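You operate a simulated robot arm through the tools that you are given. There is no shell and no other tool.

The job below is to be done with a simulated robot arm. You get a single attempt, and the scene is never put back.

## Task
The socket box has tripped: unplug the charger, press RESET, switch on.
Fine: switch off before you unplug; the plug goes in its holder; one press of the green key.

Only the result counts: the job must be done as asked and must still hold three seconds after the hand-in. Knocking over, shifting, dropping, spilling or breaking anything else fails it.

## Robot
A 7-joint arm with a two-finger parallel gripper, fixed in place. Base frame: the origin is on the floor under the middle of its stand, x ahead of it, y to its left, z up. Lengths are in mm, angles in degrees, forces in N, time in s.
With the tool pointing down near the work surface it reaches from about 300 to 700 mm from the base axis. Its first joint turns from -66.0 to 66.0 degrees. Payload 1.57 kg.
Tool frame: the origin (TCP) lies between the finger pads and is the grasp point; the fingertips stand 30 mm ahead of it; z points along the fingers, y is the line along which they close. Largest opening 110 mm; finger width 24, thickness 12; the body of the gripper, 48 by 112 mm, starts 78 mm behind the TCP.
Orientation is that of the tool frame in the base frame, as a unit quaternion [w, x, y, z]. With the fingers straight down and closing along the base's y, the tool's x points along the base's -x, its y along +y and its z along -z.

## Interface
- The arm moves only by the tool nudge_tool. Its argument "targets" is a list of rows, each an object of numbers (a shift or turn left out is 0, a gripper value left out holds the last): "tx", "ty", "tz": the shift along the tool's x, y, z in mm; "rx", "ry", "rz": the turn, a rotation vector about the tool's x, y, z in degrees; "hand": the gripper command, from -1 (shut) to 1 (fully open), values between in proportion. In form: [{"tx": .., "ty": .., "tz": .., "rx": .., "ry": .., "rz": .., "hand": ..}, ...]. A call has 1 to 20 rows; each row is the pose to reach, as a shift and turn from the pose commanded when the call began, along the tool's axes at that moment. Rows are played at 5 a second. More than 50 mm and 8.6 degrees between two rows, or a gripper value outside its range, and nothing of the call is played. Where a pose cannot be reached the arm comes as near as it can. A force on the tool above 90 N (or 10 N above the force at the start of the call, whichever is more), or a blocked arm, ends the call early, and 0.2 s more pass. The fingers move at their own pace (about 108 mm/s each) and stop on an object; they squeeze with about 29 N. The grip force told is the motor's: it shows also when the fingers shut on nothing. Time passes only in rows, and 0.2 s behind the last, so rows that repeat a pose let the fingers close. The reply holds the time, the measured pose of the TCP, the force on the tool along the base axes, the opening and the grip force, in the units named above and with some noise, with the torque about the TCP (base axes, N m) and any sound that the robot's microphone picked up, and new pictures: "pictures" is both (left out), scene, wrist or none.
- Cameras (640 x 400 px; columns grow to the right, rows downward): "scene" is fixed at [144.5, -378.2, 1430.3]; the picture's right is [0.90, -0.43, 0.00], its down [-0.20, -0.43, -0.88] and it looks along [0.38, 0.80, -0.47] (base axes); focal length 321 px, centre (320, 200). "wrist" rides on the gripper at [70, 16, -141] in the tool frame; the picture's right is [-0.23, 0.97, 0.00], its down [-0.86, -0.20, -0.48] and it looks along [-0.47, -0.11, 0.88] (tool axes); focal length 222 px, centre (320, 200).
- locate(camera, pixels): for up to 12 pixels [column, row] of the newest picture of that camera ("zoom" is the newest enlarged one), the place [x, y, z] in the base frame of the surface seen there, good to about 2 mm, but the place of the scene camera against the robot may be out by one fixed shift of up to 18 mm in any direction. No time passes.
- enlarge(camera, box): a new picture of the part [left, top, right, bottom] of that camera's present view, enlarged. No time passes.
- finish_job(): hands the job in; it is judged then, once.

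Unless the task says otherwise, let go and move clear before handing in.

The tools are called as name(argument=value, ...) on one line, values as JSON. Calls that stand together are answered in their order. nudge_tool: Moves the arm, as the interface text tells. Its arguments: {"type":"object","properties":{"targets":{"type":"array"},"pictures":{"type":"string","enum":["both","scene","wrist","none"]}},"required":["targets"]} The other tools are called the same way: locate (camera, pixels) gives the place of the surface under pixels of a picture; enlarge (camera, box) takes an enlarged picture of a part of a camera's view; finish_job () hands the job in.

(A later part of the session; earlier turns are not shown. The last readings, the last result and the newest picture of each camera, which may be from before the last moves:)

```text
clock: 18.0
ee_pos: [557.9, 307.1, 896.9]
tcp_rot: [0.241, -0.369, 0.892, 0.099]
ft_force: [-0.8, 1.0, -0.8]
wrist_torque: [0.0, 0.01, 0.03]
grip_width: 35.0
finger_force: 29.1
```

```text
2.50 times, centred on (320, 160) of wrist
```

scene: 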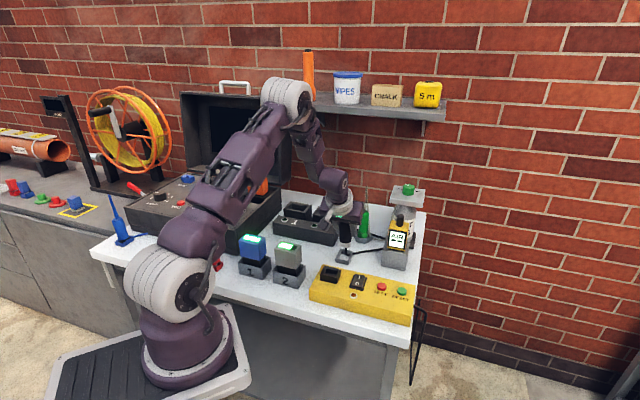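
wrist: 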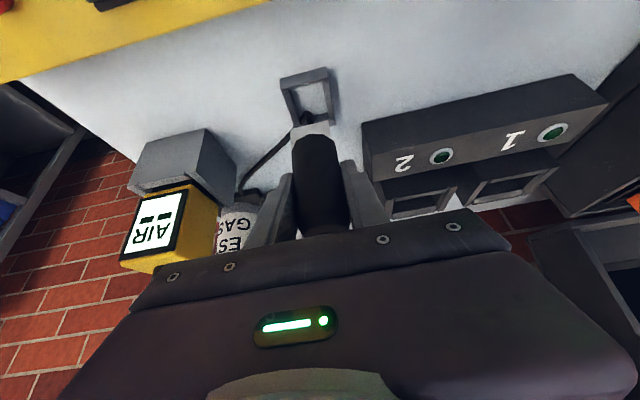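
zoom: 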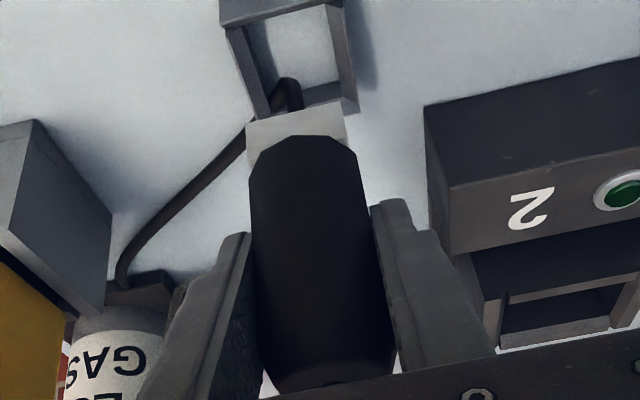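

The plug hangs above the holder with the foot bottom around 25–35 mm up. I'll compare foot corners (278,190),(350,203) and frame corners (285,210),(378,230),(347,298),(252,280) in the scene zoom.

enlarge(camera="scene", box=[325, 232, 375, 272])

```text
10.00 times, centred on (350, 252) of scene
```

zoom: 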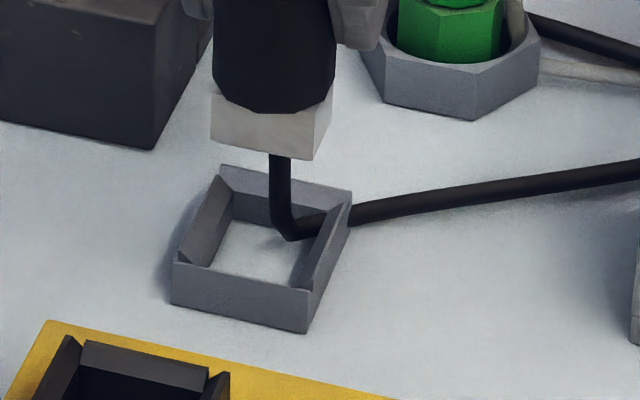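

locate(camera="zoom", pixels=[[213, 95], [213, 140], [300, 157], [301, 118], [329, 122], [256, 130], [223, 169], [349, 193], [307, 291], [175, 264], [172, 301], [306, 331]])

locate(camera="zoom", pixels=[[234, 222], [210, 262], [265, 245], [300, 255], [245, 280], [330, 230], [200, 225], [250, 190], [230, 240], [335, 205], [292, 180], [320, 150]])

```text
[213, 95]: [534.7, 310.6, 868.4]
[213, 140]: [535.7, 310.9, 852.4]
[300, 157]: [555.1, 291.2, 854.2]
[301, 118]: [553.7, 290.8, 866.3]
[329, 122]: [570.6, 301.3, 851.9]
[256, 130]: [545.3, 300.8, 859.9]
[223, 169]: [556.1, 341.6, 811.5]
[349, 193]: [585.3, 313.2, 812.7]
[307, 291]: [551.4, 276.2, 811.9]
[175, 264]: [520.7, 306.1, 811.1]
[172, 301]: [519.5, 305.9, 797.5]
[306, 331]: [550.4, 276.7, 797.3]
```

```text
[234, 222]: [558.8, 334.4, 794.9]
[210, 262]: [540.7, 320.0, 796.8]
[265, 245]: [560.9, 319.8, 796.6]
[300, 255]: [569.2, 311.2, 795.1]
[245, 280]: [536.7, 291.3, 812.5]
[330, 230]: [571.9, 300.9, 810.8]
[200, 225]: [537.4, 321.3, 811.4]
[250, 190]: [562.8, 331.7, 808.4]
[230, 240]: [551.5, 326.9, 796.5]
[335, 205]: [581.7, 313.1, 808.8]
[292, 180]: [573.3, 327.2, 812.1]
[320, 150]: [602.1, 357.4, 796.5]
```

The foot (u -186.6…-159.0) is centred on the frame (u -194.6…-151.7) to within 0.3 mm, and it's well inside the opening in depth. The foot is about 56 mm above the floor of the holder, so I'll lower it most of the way slowly.

nudge_tool(targets=[{"tx": 10.1, "tz": 17.3, "hand": -1}, {"tx": 17.6, "tz": 30.2, "hand": -1}, {"tx": 21.2, "tz": 36.3, "hand": -1}, {"tx": 24.2, "tz": 41.5, "hand": -1}, {"tx": 26.2, "tz": 44.9, "hand": -1}, {"tx": 26.2, "tz": 44.9, "hand": -1}])

enlarge(camera="scene", box=[325, 232, 375, 272])

```text
clock: 19.4
ee_pos: [558.0, 309.7, 847.1]
tcp_rot: [0.243, -0.37, 0.891, 0.1]
ft_force: [-5.1, 17.1, 26.5]
wrist_torque: [0.71, 0.03, 0.1]
grip_width: 35.4
finger_force: 28.9
```

scene: 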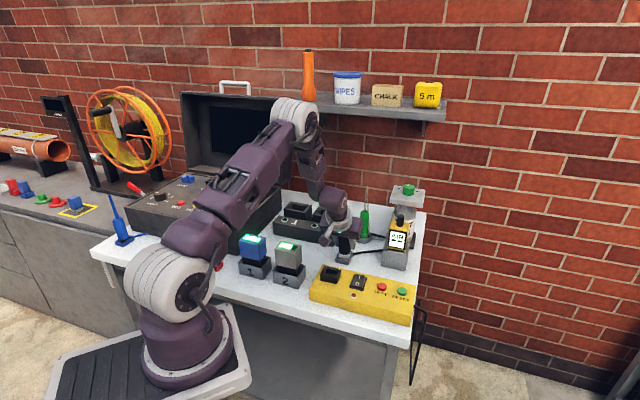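
wrist: 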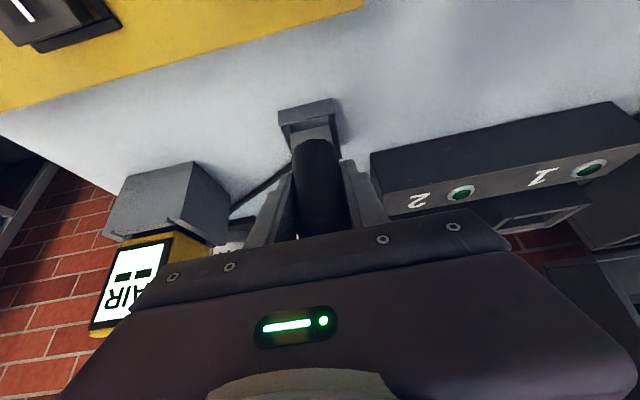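

```text
10.00 times, centred on (350, 252) of scene
```

zoom: 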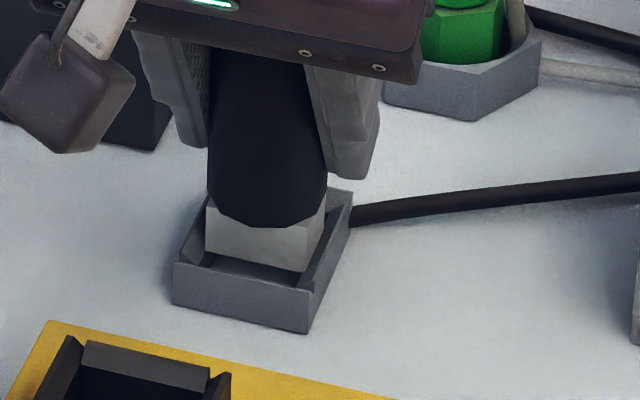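

The foot has entered the frame, but the reading of (-5, 17, 26) N shows it bearing on the right-hand (-u) slope. I'll locate the foot against the frame before correcting.

locate(camera="zoom", pixels=[[207, 245], [207, 210], [299, 268], [301, 235], [324, 215], [250, 250], [195, 255], [260, 275], [307, 291], [175, 264], [349, 193], [318, 235]])

enlarge(camera="wrist", box=[260, 85, 380, 205])

```text
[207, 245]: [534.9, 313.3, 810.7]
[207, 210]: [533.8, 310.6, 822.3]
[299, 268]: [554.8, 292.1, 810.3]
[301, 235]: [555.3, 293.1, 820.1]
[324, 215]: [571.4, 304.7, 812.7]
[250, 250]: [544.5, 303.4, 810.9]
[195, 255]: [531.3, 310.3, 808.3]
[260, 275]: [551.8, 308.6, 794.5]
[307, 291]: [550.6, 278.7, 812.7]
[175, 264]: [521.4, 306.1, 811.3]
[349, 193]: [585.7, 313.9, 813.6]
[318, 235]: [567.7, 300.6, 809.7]
```

```text
3.33 times, centred on (320, 145) of wrist
```

zoom: 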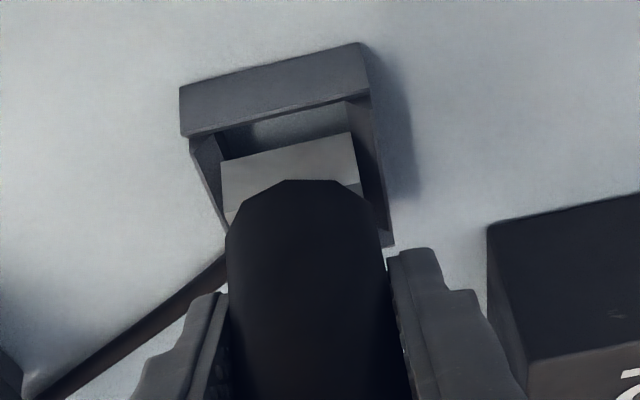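

The wrist zoom shows the foot touching the left (-u) slope with a gap of about 3–4 mm on the right side (x≈360–380). I'll lift 5 mm, shift 1.8 mm to +u, and lower again gently.

nudge_tool(targets=[{"tx": -2.5, "tz": -4.3, "hand": -1}, {"tx": -2.5, "ty": 1.8, "tz": -4.3, "hand": -1}, {"tx": -1.0, "ty": 1.8, "tz": -1.7, "hand": -1}, {"tx": 0, "ty": 1.8, "tz": 0, "hand": -1}, {"tx": 0, "ty": 1.8, "tz": 0, "hand": -1}], pictures="wrist")

enlarge(camera="wrist", box=[260, 85, 380, 205])

```text
clock: 20.6
ee_pos: [556.1, 308.5, 845.9]
tcp_rot: [0.241, -0.37, 0.892, 0.098]
ft_force: [-3.1, -1.0, 9.3]
wrist_torque: [-0.04, 0.27, 0.03]
grip_width: 34.7
finger_force: 29.1
```

wrist: 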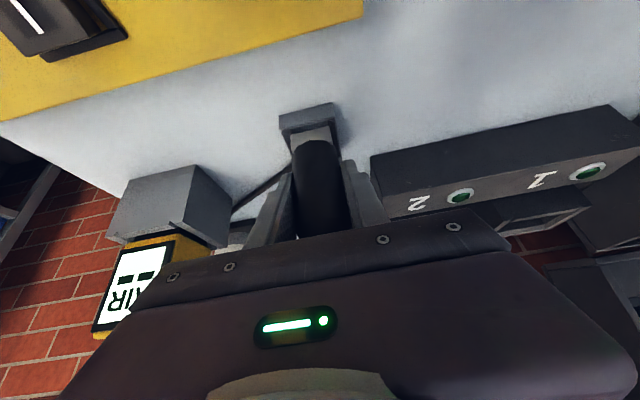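

```text
3.33 times, centred on (320, 145) of wrist
```

zoom: 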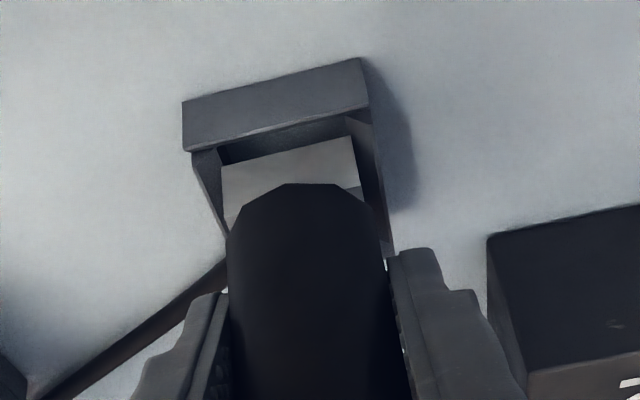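

The side force is gone and a slight forward push (v≈-2.9 N) with 9 N upward suggests the foot now touches the back slope. I'll lift a little, move 2.5 mm to the front and lower again.

nudge_tool(targets=[{"tx": -1.5, "tz": -2.6, "hand": -1}, {"tx": 0.66, "tz": -3.86, "hand": -1}, {"tx": 1.66, "tz": -2.1, "hand": -1}, {"tx": 2.16, "tz": -1.26, "hand": -1}, {"tx": 2.66, "tz": -0.4, "hand": -1}, {"tx": 2.66, "tz": -0.4, "hand": -1}])

enlarge(camera="scene", box=[325, 232, 375, 272])

enlarge(camera="wrist", box=[260, 85, 380, 205])

```text
clock: 22.0
ee_pos: [554.8, 306.2, 845.6]
tcp_rot: [0.243, -0.37, 0.891, 0.1]
ft_force: [-0.8, -1.4, 12.2]
wrist_torque: [-0.29, -0.01, -0.05]
grip_width: 35.0
finger_force: 28.8
```

scene: 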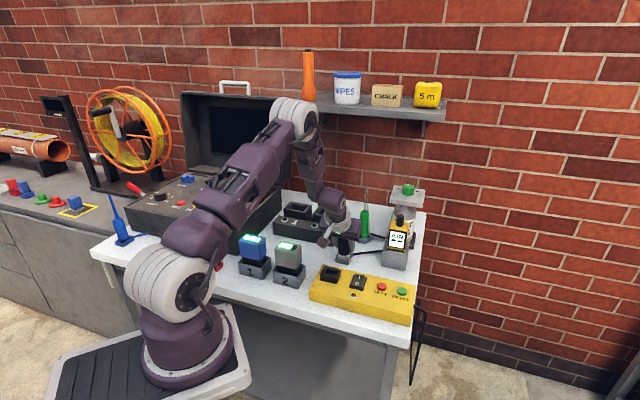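
wrist: 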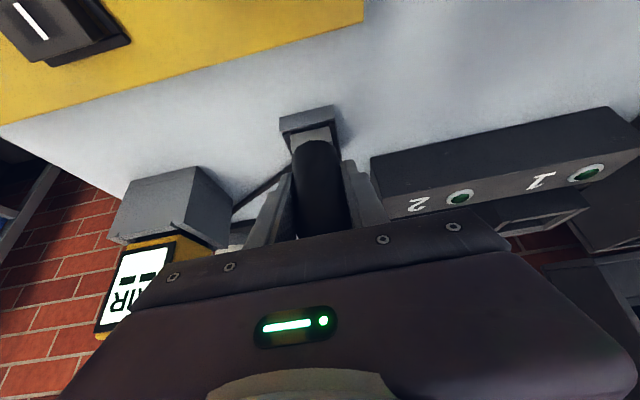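

```text
10.00 times, centred on (350, 252) of scene
```

zoom: 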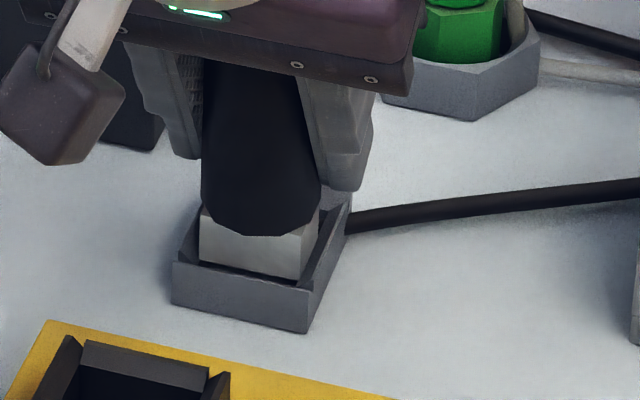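

```text
3.33 times, centred on (320, 145) of wrist
```

zoom: 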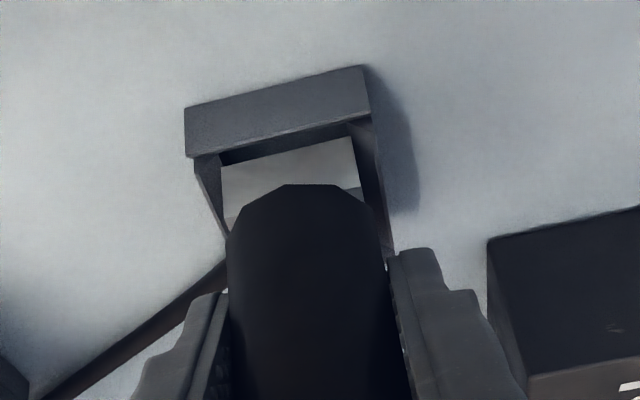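

The force is now purely vertical (12 N), but the foot still seems to sit high on the frame's slopes rather than on the floor. I'll zoom in tightly from both cameras to see what holds it up.

enlarge(camera="scene", box=[333, 248, 358, 268])

locate(camera="zoom", pixels=[[110, 110], [330, 160]])

enlarge(camera="wrist", box=[280, 95, 350, 155])

```text
16.00 times, centred on (346, 258) of scene
```

zoom: 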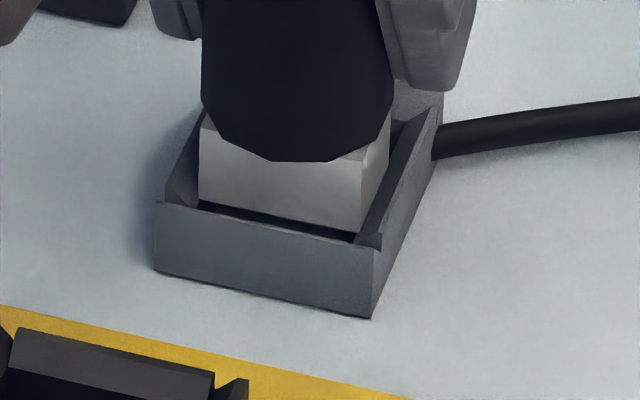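

```text
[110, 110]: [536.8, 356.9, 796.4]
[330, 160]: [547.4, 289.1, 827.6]
```

```text
6.67 times, centred on (315, 125) of wrist
```

zoom: 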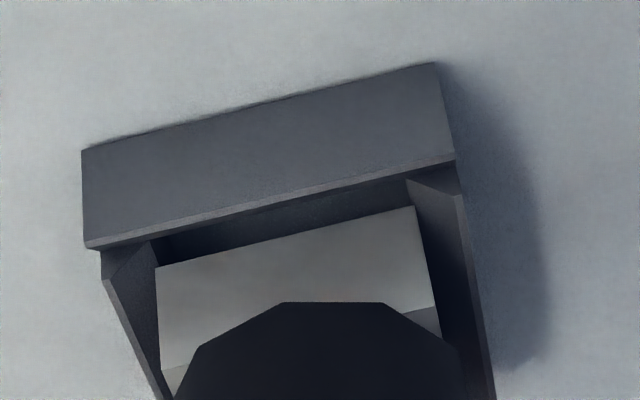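

The foot's bottom is only a couple of mm below the frame's top, so it's resting on the slopes. I'll locate foot and frame edges precisely in the tight zoom.

enlarge(camera="scene", box=[333, 248, 358, 268])

locate(camera="zoom", pixels=[[203, 145], [203, 200], [358, 228], [359, 170], [365, 225], [386, 165], [158, 205], [372, 250], [435, 112], [280, 180], [190, 195], [372, 238]])

locate(camera="zoom", pixels=[[180, 160], [196, 130], [410, 140], [385, 195], [415, 100], [157, 268], [370, 314], [225, 212], [340, 238], [200, 125], [388, 120], [430, 105]])

```text
16.00 times, centred on (346, 258) of scene
```

zoom: 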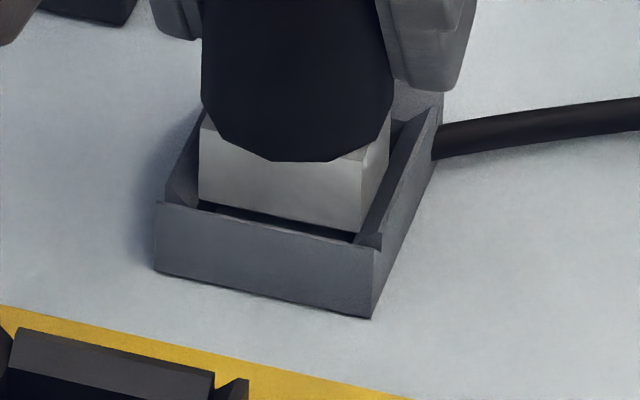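

```text
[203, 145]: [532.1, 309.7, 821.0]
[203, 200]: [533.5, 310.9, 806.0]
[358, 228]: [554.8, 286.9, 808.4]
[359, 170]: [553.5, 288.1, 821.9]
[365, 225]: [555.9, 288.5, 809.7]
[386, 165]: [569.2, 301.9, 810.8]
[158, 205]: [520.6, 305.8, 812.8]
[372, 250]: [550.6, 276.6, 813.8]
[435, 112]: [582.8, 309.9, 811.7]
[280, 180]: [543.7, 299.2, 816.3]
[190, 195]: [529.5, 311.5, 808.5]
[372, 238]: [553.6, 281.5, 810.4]
```

```text
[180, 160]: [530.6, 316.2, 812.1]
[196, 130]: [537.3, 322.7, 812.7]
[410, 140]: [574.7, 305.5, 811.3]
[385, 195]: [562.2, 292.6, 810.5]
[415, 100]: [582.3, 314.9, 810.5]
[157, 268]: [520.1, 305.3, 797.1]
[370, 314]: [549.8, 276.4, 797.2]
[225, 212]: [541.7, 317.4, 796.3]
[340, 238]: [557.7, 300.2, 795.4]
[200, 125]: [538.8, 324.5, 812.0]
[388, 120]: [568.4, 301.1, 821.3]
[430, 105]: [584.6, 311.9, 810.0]
```

The foot measures about 33 × 21 mm (long side across), but the frame's opening is about 31 × 42 mm, long in the other direction. So the plug must be turned 90° to go in. I'll lift it 50 mm and begin turning it clockwise about its vertical axis, checking half way.

nudge_tool(targets=[{"tx": -5, "tz": -8.7, "hand": -1}, {"tx": -15, "tz": -26, "hand": -1}, {"tx": -25, "tz": -43.3, "hand": -1}, {"tx": -25, "tz": -43.3, "rx": 3.75, "rz": 6.5, "hand": -1}, {"tx": -25, "tz": -43.3, "rx": 7.5, "rz": 12.99, "hand": -1}, {"tx": -25, "tz": -43.3, "rx": 11.25, "rz": 19.49, "hand": -1}, {"tx": -25, "tz": -43.3, "rx": 15, "rz": 25.98, "hand": -1}, {"tx": -25, "tz": -43.3, "rx": 18.75, "rz": 32.48, "hand": -1}, {"tx": -25, "tz": -43.3, "rx": 22.5, "rz": 38.97, "hand": -1}, {"tx": -25, "tz": -43.3, "rx": 22.5, "rz": 38.97, "hand": -1}])

```text
clock: 24.2
ee_pos: [553.8, 307.0, 894.1]
tcp_rot: [0.261, 0.001, 0.965, 0.0]
ft_force: [-0.3, 0.0, -0.4]
wrist_torque: [0.0, 0.0, -0.01]
grip_width: 34.6
finger_force: 29.2
```

scene: 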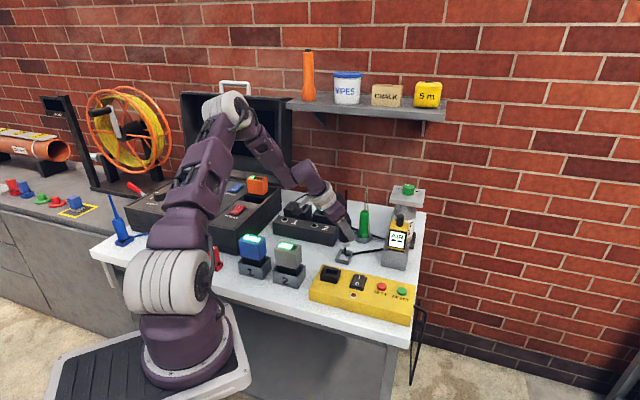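
wrist: 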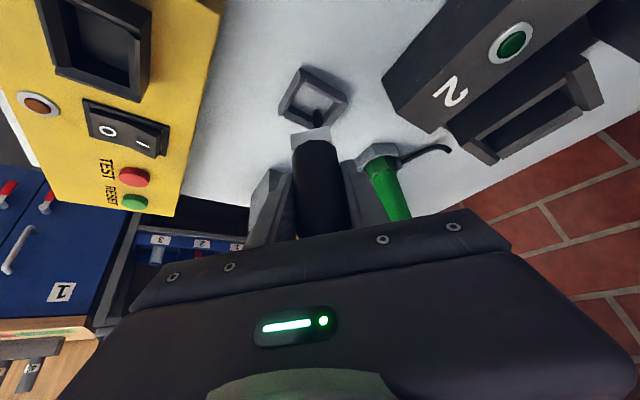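

The half turn went well with no force, and the tool is now leaning along -x. I'll turn the remaining 45°.

nudge_tool(targets=[{"rx": 3.75, "rz": 6.5, "hand": -1}, {"rx": 7.5, "rz": 12.99, "hand": -1}, {"rx": 11.25, "rz": 19.49, "hand": -1}, {"rx": 15, "rz": 25.98, "hand": -1}, {"rx": 18.75, "rz": 32.48, "hand": -1}, {"rx": 22.5, "rz": 38.97, "hand": -1}, {"rx": 22.5, "rz": 38.97, "hand": -1}])

enlarge(camera="scene", box=[320, 228, 370, 268])

enlarge(camera="wrist", box=[240, 40, 400, 180])

```text
clock: 25.8
ee_pos: [554.8, 307.6, 894.9]
tcp_rot: [0.241, 0.371, 0.892, -0.099]
ft_force: [-0.9, -0.6, -1.0]
wrist_torque: [0.05, 0.02, 0.02]
grip_width: 34.8
finger_force: 29.2
```

scene: 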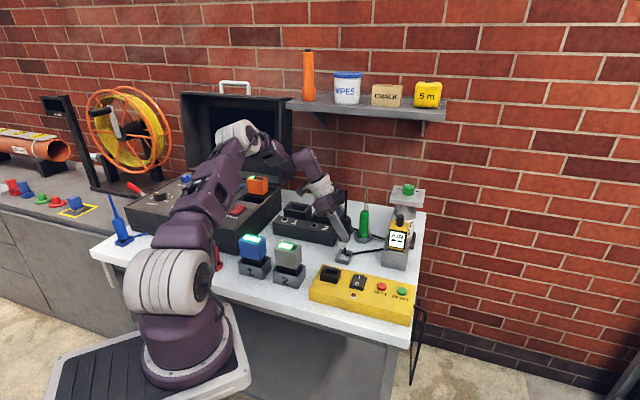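
wrist: 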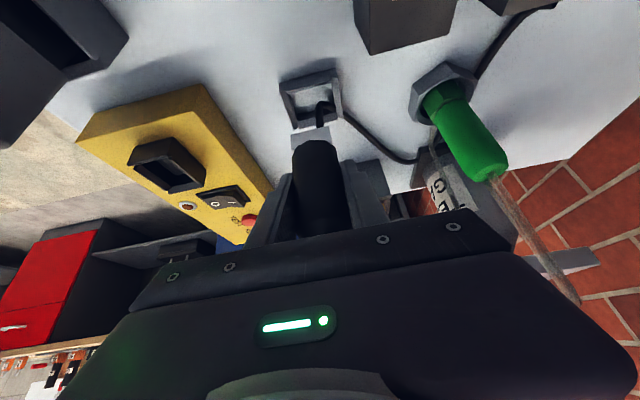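

```text
10.00 times, centred on (345, 248) of scene
```

zoom: 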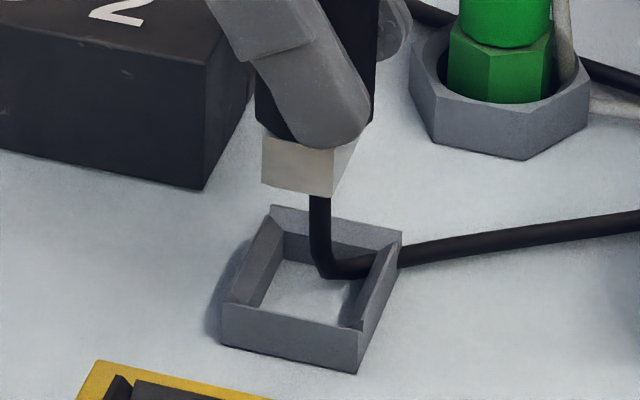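

```text
2.86 times, centred on (320, 110) of wrist
```

zoom: 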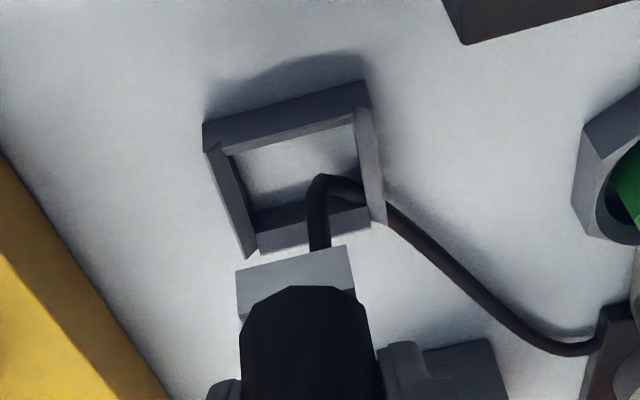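

After the turn the foot's short side faces the front (scene zoom (263–333, 140–195)), matching the opening. I'll locate foot and frame corners to align before lowering.

enlarge(camera="scene", box=[330, 236, 362, 268])

locate(camera="wrist", pixels=[[292, 135], [329, 127], [311, 88], [340, 70], [374, 117], [326, 128], [281, 83], [367, 68]])

```text
12.50 times, centred on (346, 252) of scene
```

zoom: 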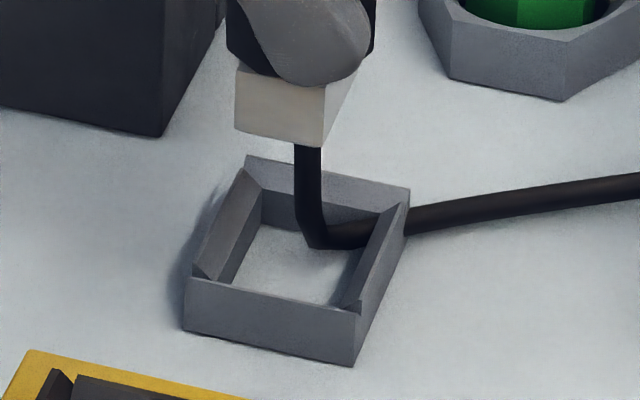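

```text
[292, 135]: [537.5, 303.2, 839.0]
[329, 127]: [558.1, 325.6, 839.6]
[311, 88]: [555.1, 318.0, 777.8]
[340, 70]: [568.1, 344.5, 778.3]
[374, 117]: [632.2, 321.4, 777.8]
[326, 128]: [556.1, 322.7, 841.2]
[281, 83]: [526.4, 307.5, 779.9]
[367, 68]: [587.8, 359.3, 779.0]
```

locate(camera="zoom", pixels=[[238, 70], [237, 127], [321, 143], [324, 92], [352, 78], [280, 105], [248, 158], [408, 190], [355, 312], [188, 280], [186, 328], [352, 363]])

enlarge(camera="wrist", box=[265, 55, 365, 155])

```text
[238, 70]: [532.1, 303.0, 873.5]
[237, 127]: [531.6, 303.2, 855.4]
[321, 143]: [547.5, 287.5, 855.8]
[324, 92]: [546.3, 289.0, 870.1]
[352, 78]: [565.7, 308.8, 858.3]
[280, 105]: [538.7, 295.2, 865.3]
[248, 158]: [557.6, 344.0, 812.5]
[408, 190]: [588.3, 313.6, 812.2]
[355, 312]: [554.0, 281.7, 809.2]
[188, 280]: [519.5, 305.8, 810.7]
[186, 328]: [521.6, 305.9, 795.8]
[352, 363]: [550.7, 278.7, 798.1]
```

```text
4.00 times, centred on (315, 105) of wrist
```

zoom: 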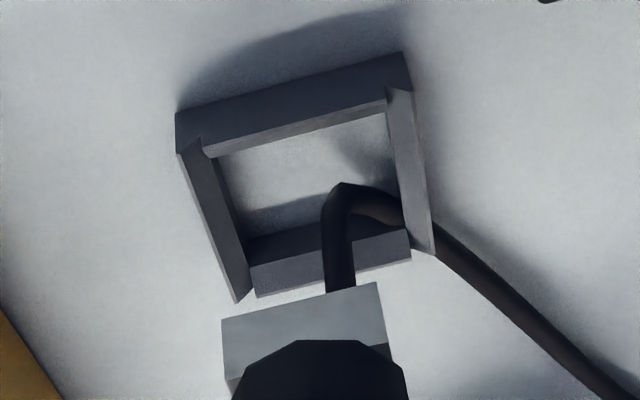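

locate(camera="zoom", pixels=[[182, 145], [402, 92], [430, 248], [240, 298], [225, 322], [374, 286], [232, 372], [384, 340], [220, 165], [385, 120], [250, 262], [400, 235]])

```text
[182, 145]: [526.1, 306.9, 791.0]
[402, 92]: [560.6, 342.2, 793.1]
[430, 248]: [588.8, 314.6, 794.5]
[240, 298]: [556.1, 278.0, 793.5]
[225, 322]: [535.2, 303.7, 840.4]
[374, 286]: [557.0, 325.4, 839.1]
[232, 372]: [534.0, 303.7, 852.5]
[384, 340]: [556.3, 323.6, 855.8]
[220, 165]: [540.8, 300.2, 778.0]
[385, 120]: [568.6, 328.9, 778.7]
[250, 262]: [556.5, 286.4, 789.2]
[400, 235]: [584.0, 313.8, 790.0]
```

The foot needs to move about 5 mm to the back (+v, the tool's y) to be centred on the frame; sideways it's already within 0.5 mm. I'll shift and lower 55 mm in steps.

nudge_tool(targets=[{"ty": 5, "hand": -1}, {"tx": 10, "ty": 5, "tz": 17.3, "hand": -1}, {"tx": 17.5, "ty": 5, "tz": 30.3, "hand": -1}, {"tx": 22.5, "ty": 5, "tz": 39, "hand": -1}, {"tx": 25.5, "ty": 5, "tz": 44.2, "hand": -1}, {"tx": 27.5, "ty": 5, "tz": 47.6, "hand": -1}, {"tx": 27.5, "ty": 5, "tz": 47.6, "hand": -1}])

enlarge(camera="scene", box=[330, 236, 362, 268])

enlarge(camera="wrist", box=[265, 75, 365, 175])

```text
clock: 27.4
ee_pos: [557.4, 311.1, 837.9]
tcp_rot: [0.241, 0.37, 0.892, -0.097]
ft_force: [0.2, -0.1, -0.8]
wrist_torque: [0.02, -0.02, -0.03]
grip_width: 35.0
finger_force: 29.2
```

scene: 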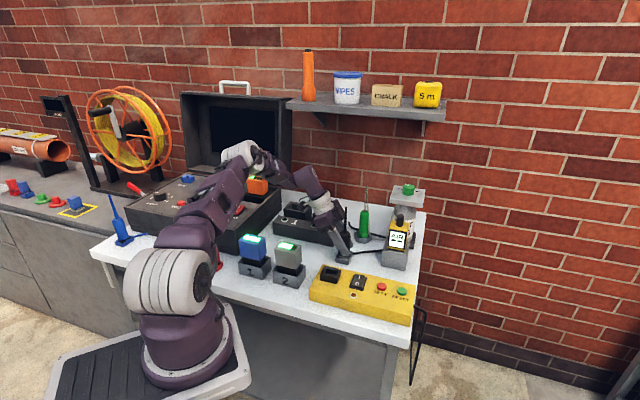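
wrist: 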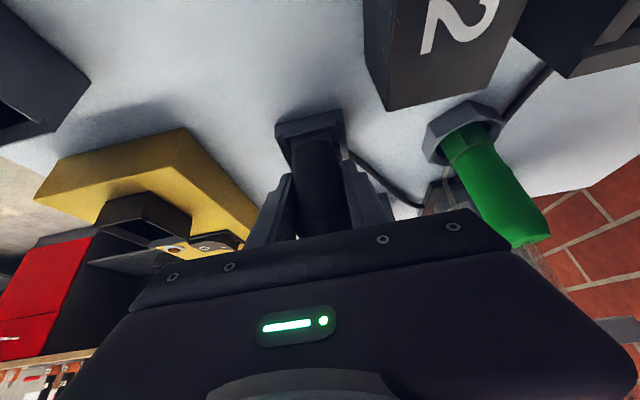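

```text
12.50 times, centred on (346, 252) of scene
```

zoom: 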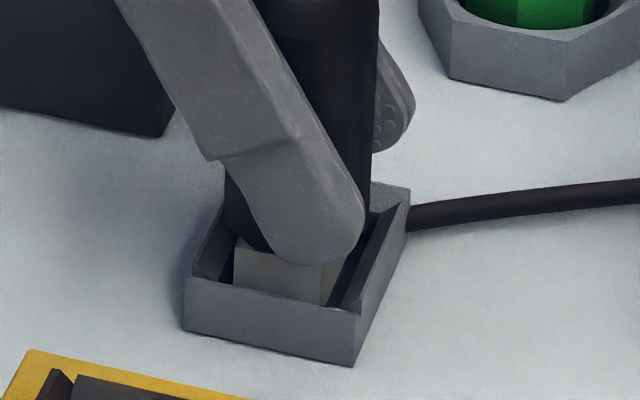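

```text
4.00 times, centred on (315, 125) of wrist
```

zoom: 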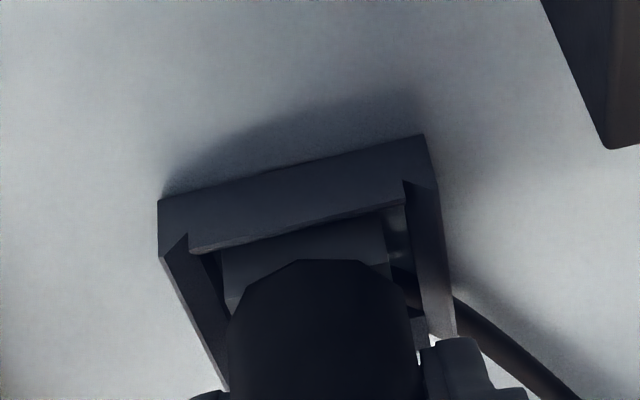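

The foot is inside the frame with no contact force and about 5 mm above the floor. I'll lower the last few millimetres in 1–2 mm steps until it bears.

nudge_tool(targets=[{"tx": 1, "tz": 1.73, "hand": -1}, {"tx": 1.75, "tz": 3.03, "hand": -1}, {"tx": 2.25, "tz": 3.9, "hand": -1}, {"tx": 2.25, "tz": 3.9, "hand": -1}], pictures="none")

```text
clock: 28.4
ee_pos: [557.1, 310.9, 835.6]
tcp_rot: [0.242, 0.37, 0.892, -0.097]
ft_force: [-13.6, -2.1, 32.1]
wrist_torque: [-0.27, 0.87, 0.01]
grip_width: 34.9
finger_force: 28.9
```

There's now 32 N upward at z 835.6, where I expect the floor. I'll back off 1.5 mm and look closely to confirm that the foot is seated.

nudge_tool(targets=[{"tx": -0.5, "tz": -0.87, "hand": -1}, {"tx": -0.75, "tz": -1.3, "hand": -1}])

enlarge(camera="wrist", box=[265, 85, 365, 165])

enlarge(camera="scene", box=[333, 242, 363, 268])

locate(camera="zoom", pixels=[[225, 262], [310, 285], [320, 260], [215, 225], [240, 200], [345, 290], [168, 270], [230, 235], [265, 265], [290, 280], [330, 290], [360, 200]])

```text
clock: 29.0
ee_pos: [559.2, 311.7, 836.5]
tcp_rot: [0.242, 0.37, 0.892, -0.098]
ft_force: [-0.4, -0.7, 11.1]
wrist_torque: [-0.05, -0.04, 0.06]
grip_width: 34.9
finger_force: 28.9
```

scene: 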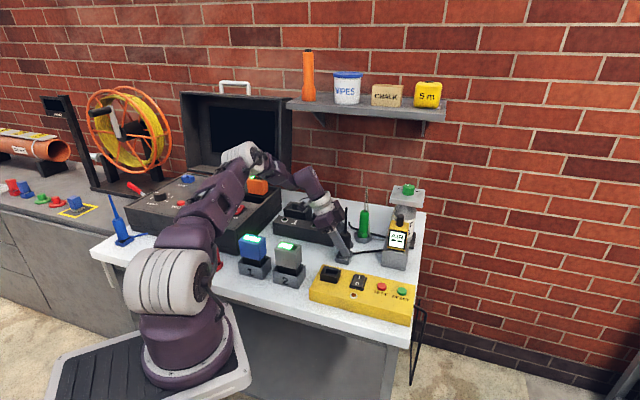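
wrist: 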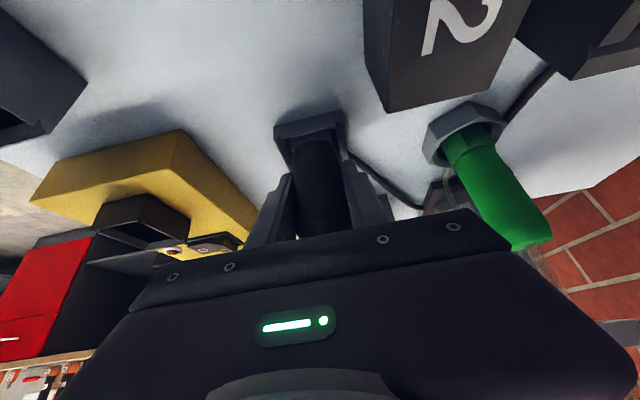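

```text
5.00 times, centred on (315, 125) of wrist
```

zoom: 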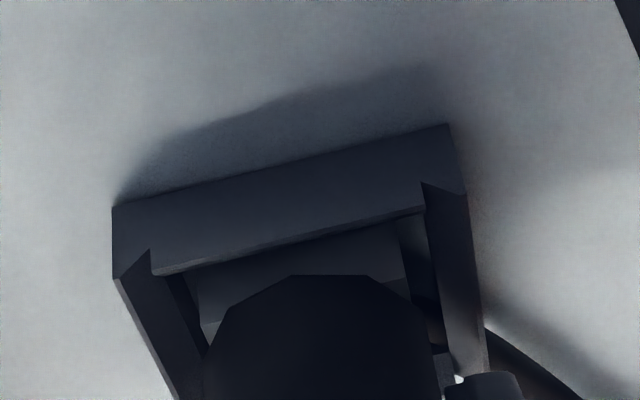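

```text
15.38 times, centred on (348, 255) of scene
```

zoom: 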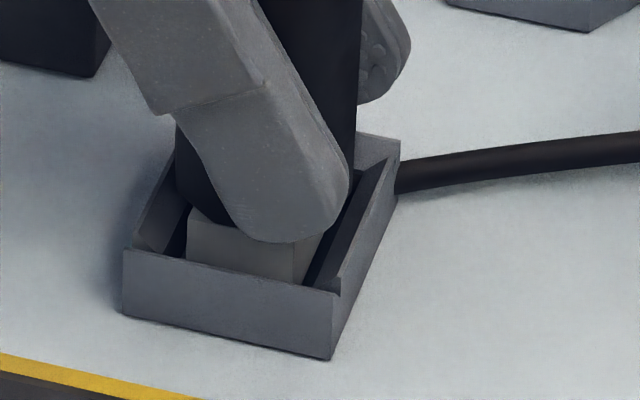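

```text
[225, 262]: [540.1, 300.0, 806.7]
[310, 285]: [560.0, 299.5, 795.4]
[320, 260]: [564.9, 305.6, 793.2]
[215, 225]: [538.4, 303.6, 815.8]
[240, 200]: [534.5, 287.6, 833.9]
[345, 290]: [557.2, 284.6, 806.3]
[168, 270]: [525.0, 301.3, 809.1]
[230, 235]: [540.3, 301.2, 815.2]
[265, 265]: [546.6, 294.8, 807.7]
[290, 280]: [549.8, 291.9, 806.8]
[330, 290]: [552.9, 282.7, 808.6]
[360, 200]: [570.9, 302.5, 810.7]
```

The reading is now a clean 11 N vertical, and the foot's front face tops out at z≈816, which matches the foot resting on the holder's floor. I'll open the fingers moderately and check that the plug stands.

nudge_tool(targets=[{"tx": -0.3, "tz": -0.5, "hand": -0.3}, {"tx": -0.3, "tz": -0.5, "hand": -0.15}, {"tx": -0.3, "tz": -0.5, "hand": 0.1}, {"tx": -0.3, "tz": -0.5, "hand": 0.1}])

enlarge(camera="scene", box=[323, 200, 373, 270])

enlarge(camera="wrist", box=[240, 85, 390, 245])

```text
clock: 30.0
ee_pos: [559.2, 311.4, 837.4]
tcp_rot: [0.241, 0.37, 0.892, -0.097]
ft_force: [-0.7, 0.1, 0.1]
wrist_torque: [0.01, 0.0, -0.01]
grip_width: 60.3
finger_force: 0.0
```

scene: 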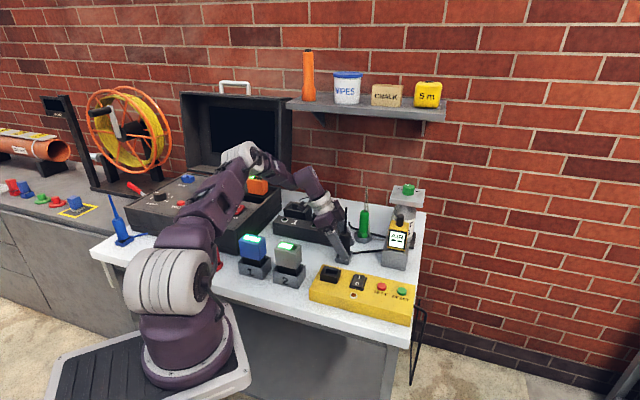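
wrist: 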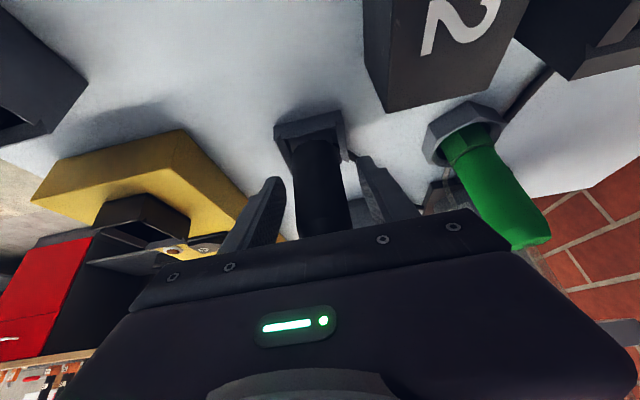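

```text
5.71 times, centred on (348, 235) of scene
```

zoom: 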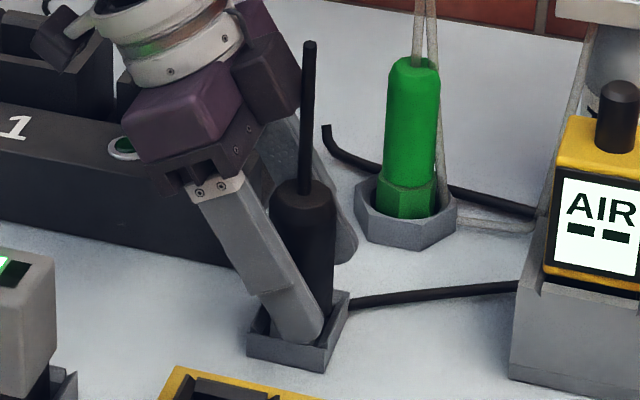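

```text
2.50 times, centred on (315, 165) of wrist
```

zoom: 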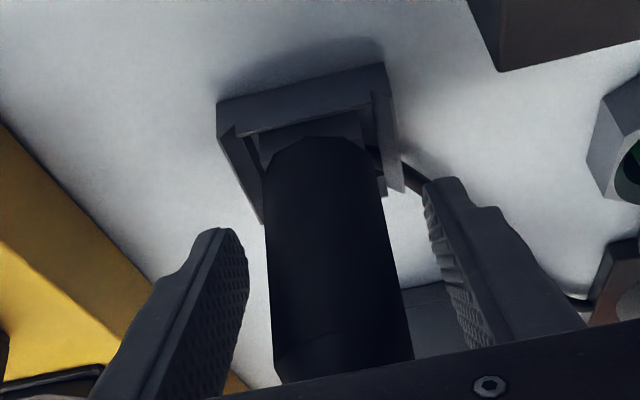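

The plug stands upright in its holder, free of the fingers. I'll retreat along the tool axis, away from the plug and its lead.

nudge_tool(targets=[{"tz": -20, "hand": 0.1}, {"tz": -50, "hand": 0.1}, {"tz": -85, "hand": 0.1}, {"tz": -120, "hand": 0.1}, {"tz": -150, "hand": 0.1}, {"tz": -150, "hand": 0.1}])

enlarge(camera="scene", box=[323, 200, 373, 270])

enlarge(camera="scene", box=[330, 242, 362, 268])

```text
clock: 31.4
ee_pos: [504.2, 363.0, 966.6]
tcp_rot: [0.24, 0.37, 0.892, -0.098]
ft_force: [0.8, -0.5, -0.6]
wrist_torque: [0.0, 0.01, 0.0]
grip_width: 60.4
finger_force: 0.1
```

scene: 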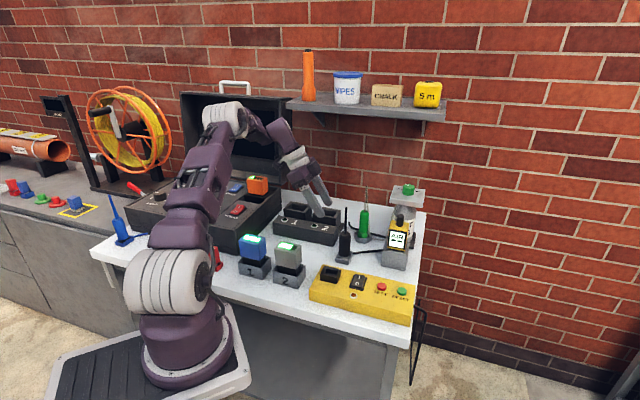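
wrist: 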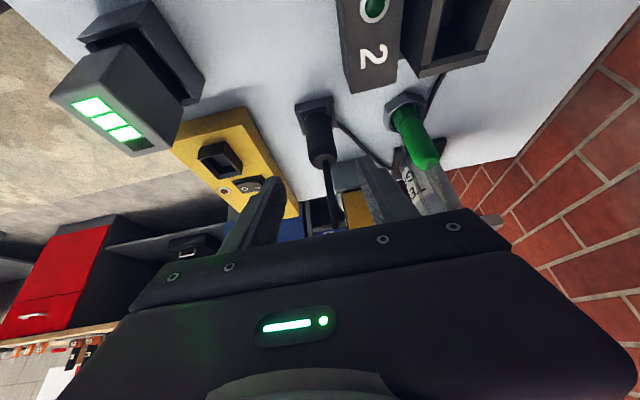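

```text
5.71 times, centred on (348, 235) of scene
```

zoom: 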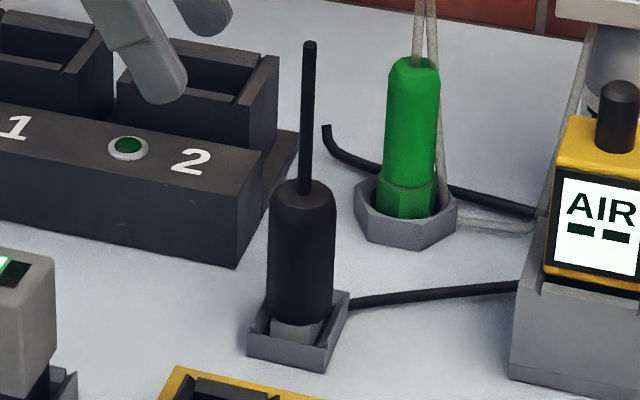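

```text
15.38 times, centred on (346, 255) of scene
```

zoom: 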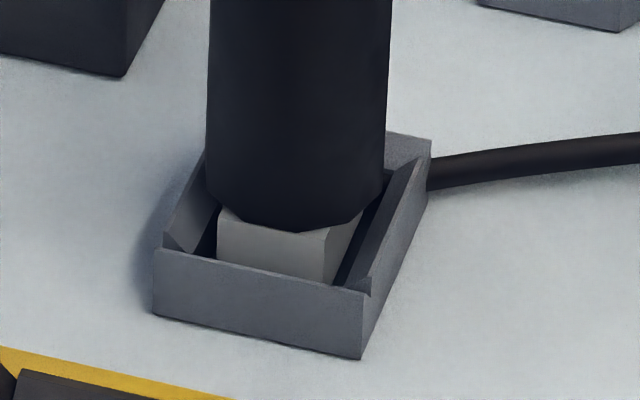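

The plug stands squarely in its holder with the foot on the floor. Next I'll rise, bring the tool upright and close the fingers, ready to go over to the RESET key.

nudge_tool(targets=[{"tx": -20, "tz": -34.6, "hand": 0.1}, {"tx": -40, "tz": -69.3, "hand": 0.1}, {"tx": -47.5, "tz": -82.3, "ry": 7.5, "hand": -1}, {"tx": -47.5, "tz": -82.3, "ry": 15, "hand": -1}, {"tx": -47.5, "tz": -82.3, "ry": 22.5, "hand": -1}, {"tx": -47.5, "tz": -82.3, "ry": 30, "hand": -1}, {"tx": -47.5, "tz": -82.3, "ry": 30, "hand": -1}])

```text
clock: 33.0
ee_pos: [503.6, 362.7, 1061.9]
tcp_rot: [0.001, 0.383, 0.924, 0.002]
ft_force: [0.4, -0.4, 0.0]
wrist_torque: [0.01, -0.01, -0.01]
grip_width: 0.2
finger_force: 21.5
```

scene: 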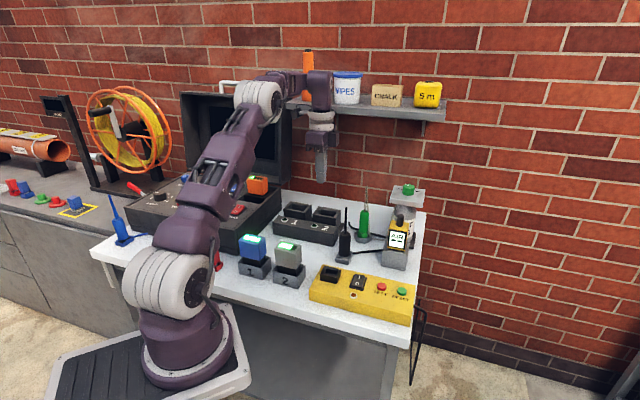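
wrist: 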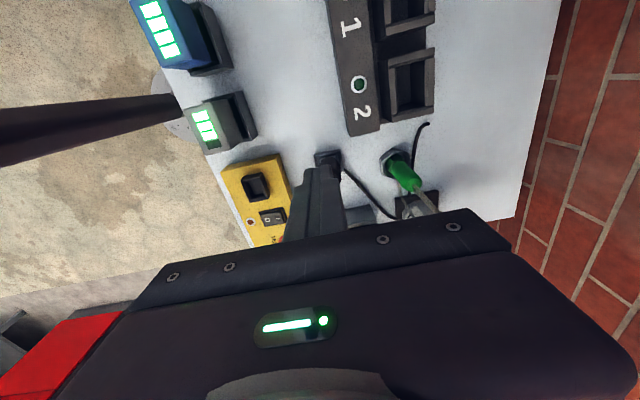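

The tool is upright with closed fingers at z 1062. I'll travel at this height to above RESET, about (596,84.5), and descend to a hover to check alignment.

nudge_tool(targets=[{"tx": -20, "ty": -10, "hand": -1}, {"tx": -57, "ty": -29, "hand": -1}, {"tx": -95, "ty": -48, "hand": -1}, {"tx": -135, "ty": -68, "hand": -1}, {"tx": -175, "ty": -88, "hand": -1}, {"tx": -215, "ty": -108, "hand": -1}, {"tx": -245, "ty": -123, "hand": -1}, {"tx": -262, "ty": -132, "hand": -1}, {"tx": -262, "ty": -132, "tz": 40, "hand": -1}, {"tx": -262, "ty": -132, "tz": 80, "hand": -1}, {"tx": -262, "ty": -132, "tz": 130, "hand": -1}, {"tx": -262, "ty": -132, "tz": 150, "hand": -1}, {"tx": -262, "ty": -132, "tz": 150, "hand": -1}])

enlarge(camera="wrist", box=[220, 80, 420, 220])

enlarge(camera="scene", box=[330, 230, 430, 310])

```text
clock: 35.8
ee_pos: [599.0, 85.0, 910.1]
tcp_rot: [0.001, 0.382, 0.924, 0.001]
ft_force: [0.4, 0.1, 0.9]
wrist_torque: [-0.02, 0.01, 0.03]
grip_width: 0.2
finger_force: 21.6
```

scene: 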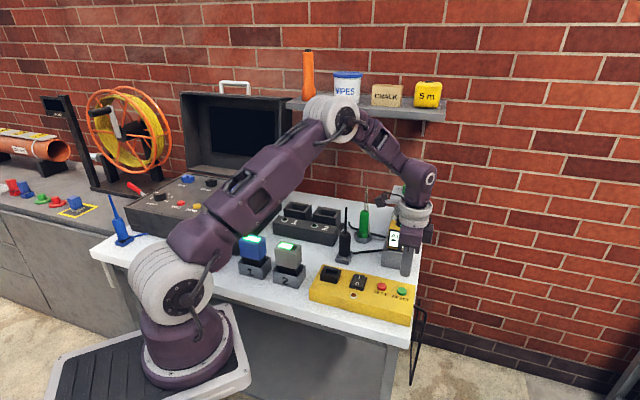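
wrist: 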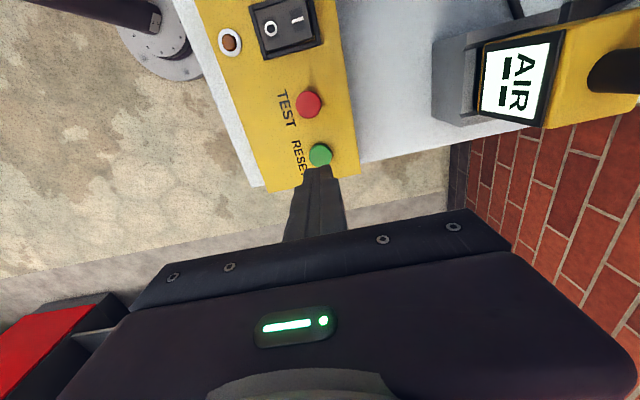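

```text
2.86 times, centred on (320, 150) of wrist
```

zoom: 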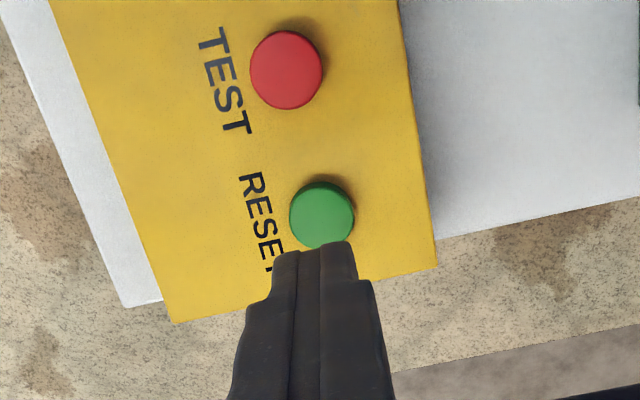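

```text
5.00 times, centred on (380, 270) of scene
```

zoom: 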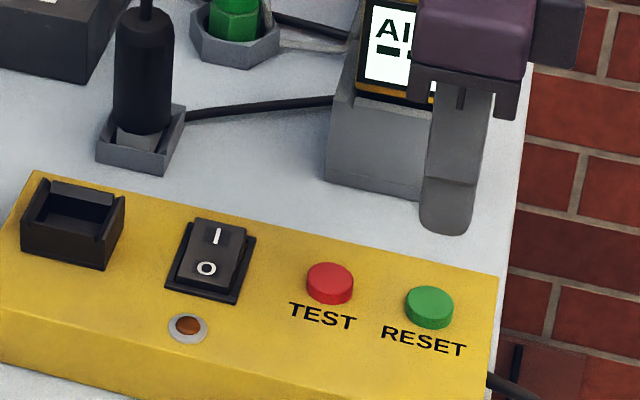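

The closed fingertips hover near RESET (wrist zoom (322,213)). I'll locate the key's face precisely before pressing.

enlarge(camera="wrist", box=[290, 130, 350, 180])

locate(camera="wrist", pixels=[[320.7, 154.6], [313, 153], [329, 153], [321, 146], [308, 104.5], [321, 162]])

```text
8.00 times, centred on (320, 155) of wrist
```

zoom: 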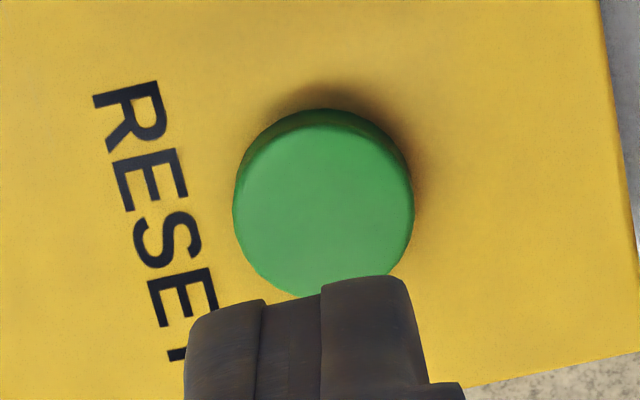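

```text
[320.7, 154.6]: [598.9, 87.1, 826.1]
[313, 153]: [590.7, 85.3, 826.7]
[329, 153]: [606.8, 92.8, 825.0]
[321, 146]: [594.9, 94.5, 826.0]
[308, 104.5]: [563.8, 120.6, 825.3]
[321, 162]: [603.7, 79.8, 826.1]
```

RESET's centre is about (598.5,86) with its top at z 826; the fingertips at (599,85) cover it well. I'll descend to a few mm above the key.

nudge_tool(targets=[{"tz": 25, "hand": -1}, {"tz": 42, "hand": -1}, {"tz": 48, "hand": -1}, {"tz": 48, "hand": -1}], pictures="wrist")

enlarge(camera="wrist", box=[270, 80, 370, 180])

```text
clock: 36.8
ee_pos: [596.8, 85.4, 863.8]
tcp_rot: [0.001, 0.383, 0.924, 0.002]
ft_force: [-0.3, -0.3, -0.9]
wrist_torque: [0.01, -0.02, 0.02]
grip_width: 0.0
finger_force: 21.6
```

wrist: 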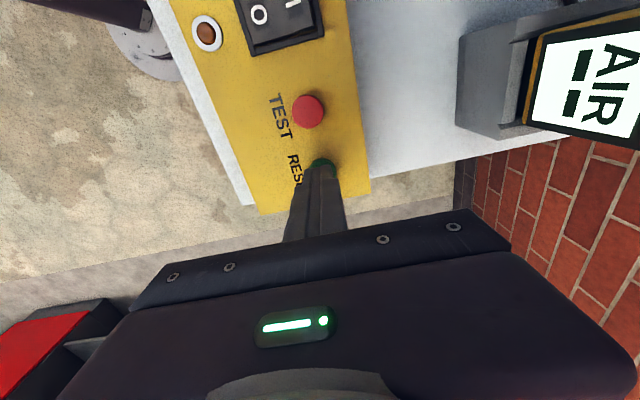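

```text
4.00 times, centred on (320, 130) of wrist
```

zoom: 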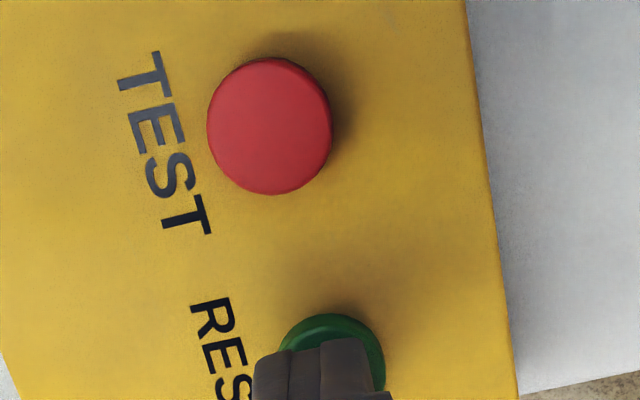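

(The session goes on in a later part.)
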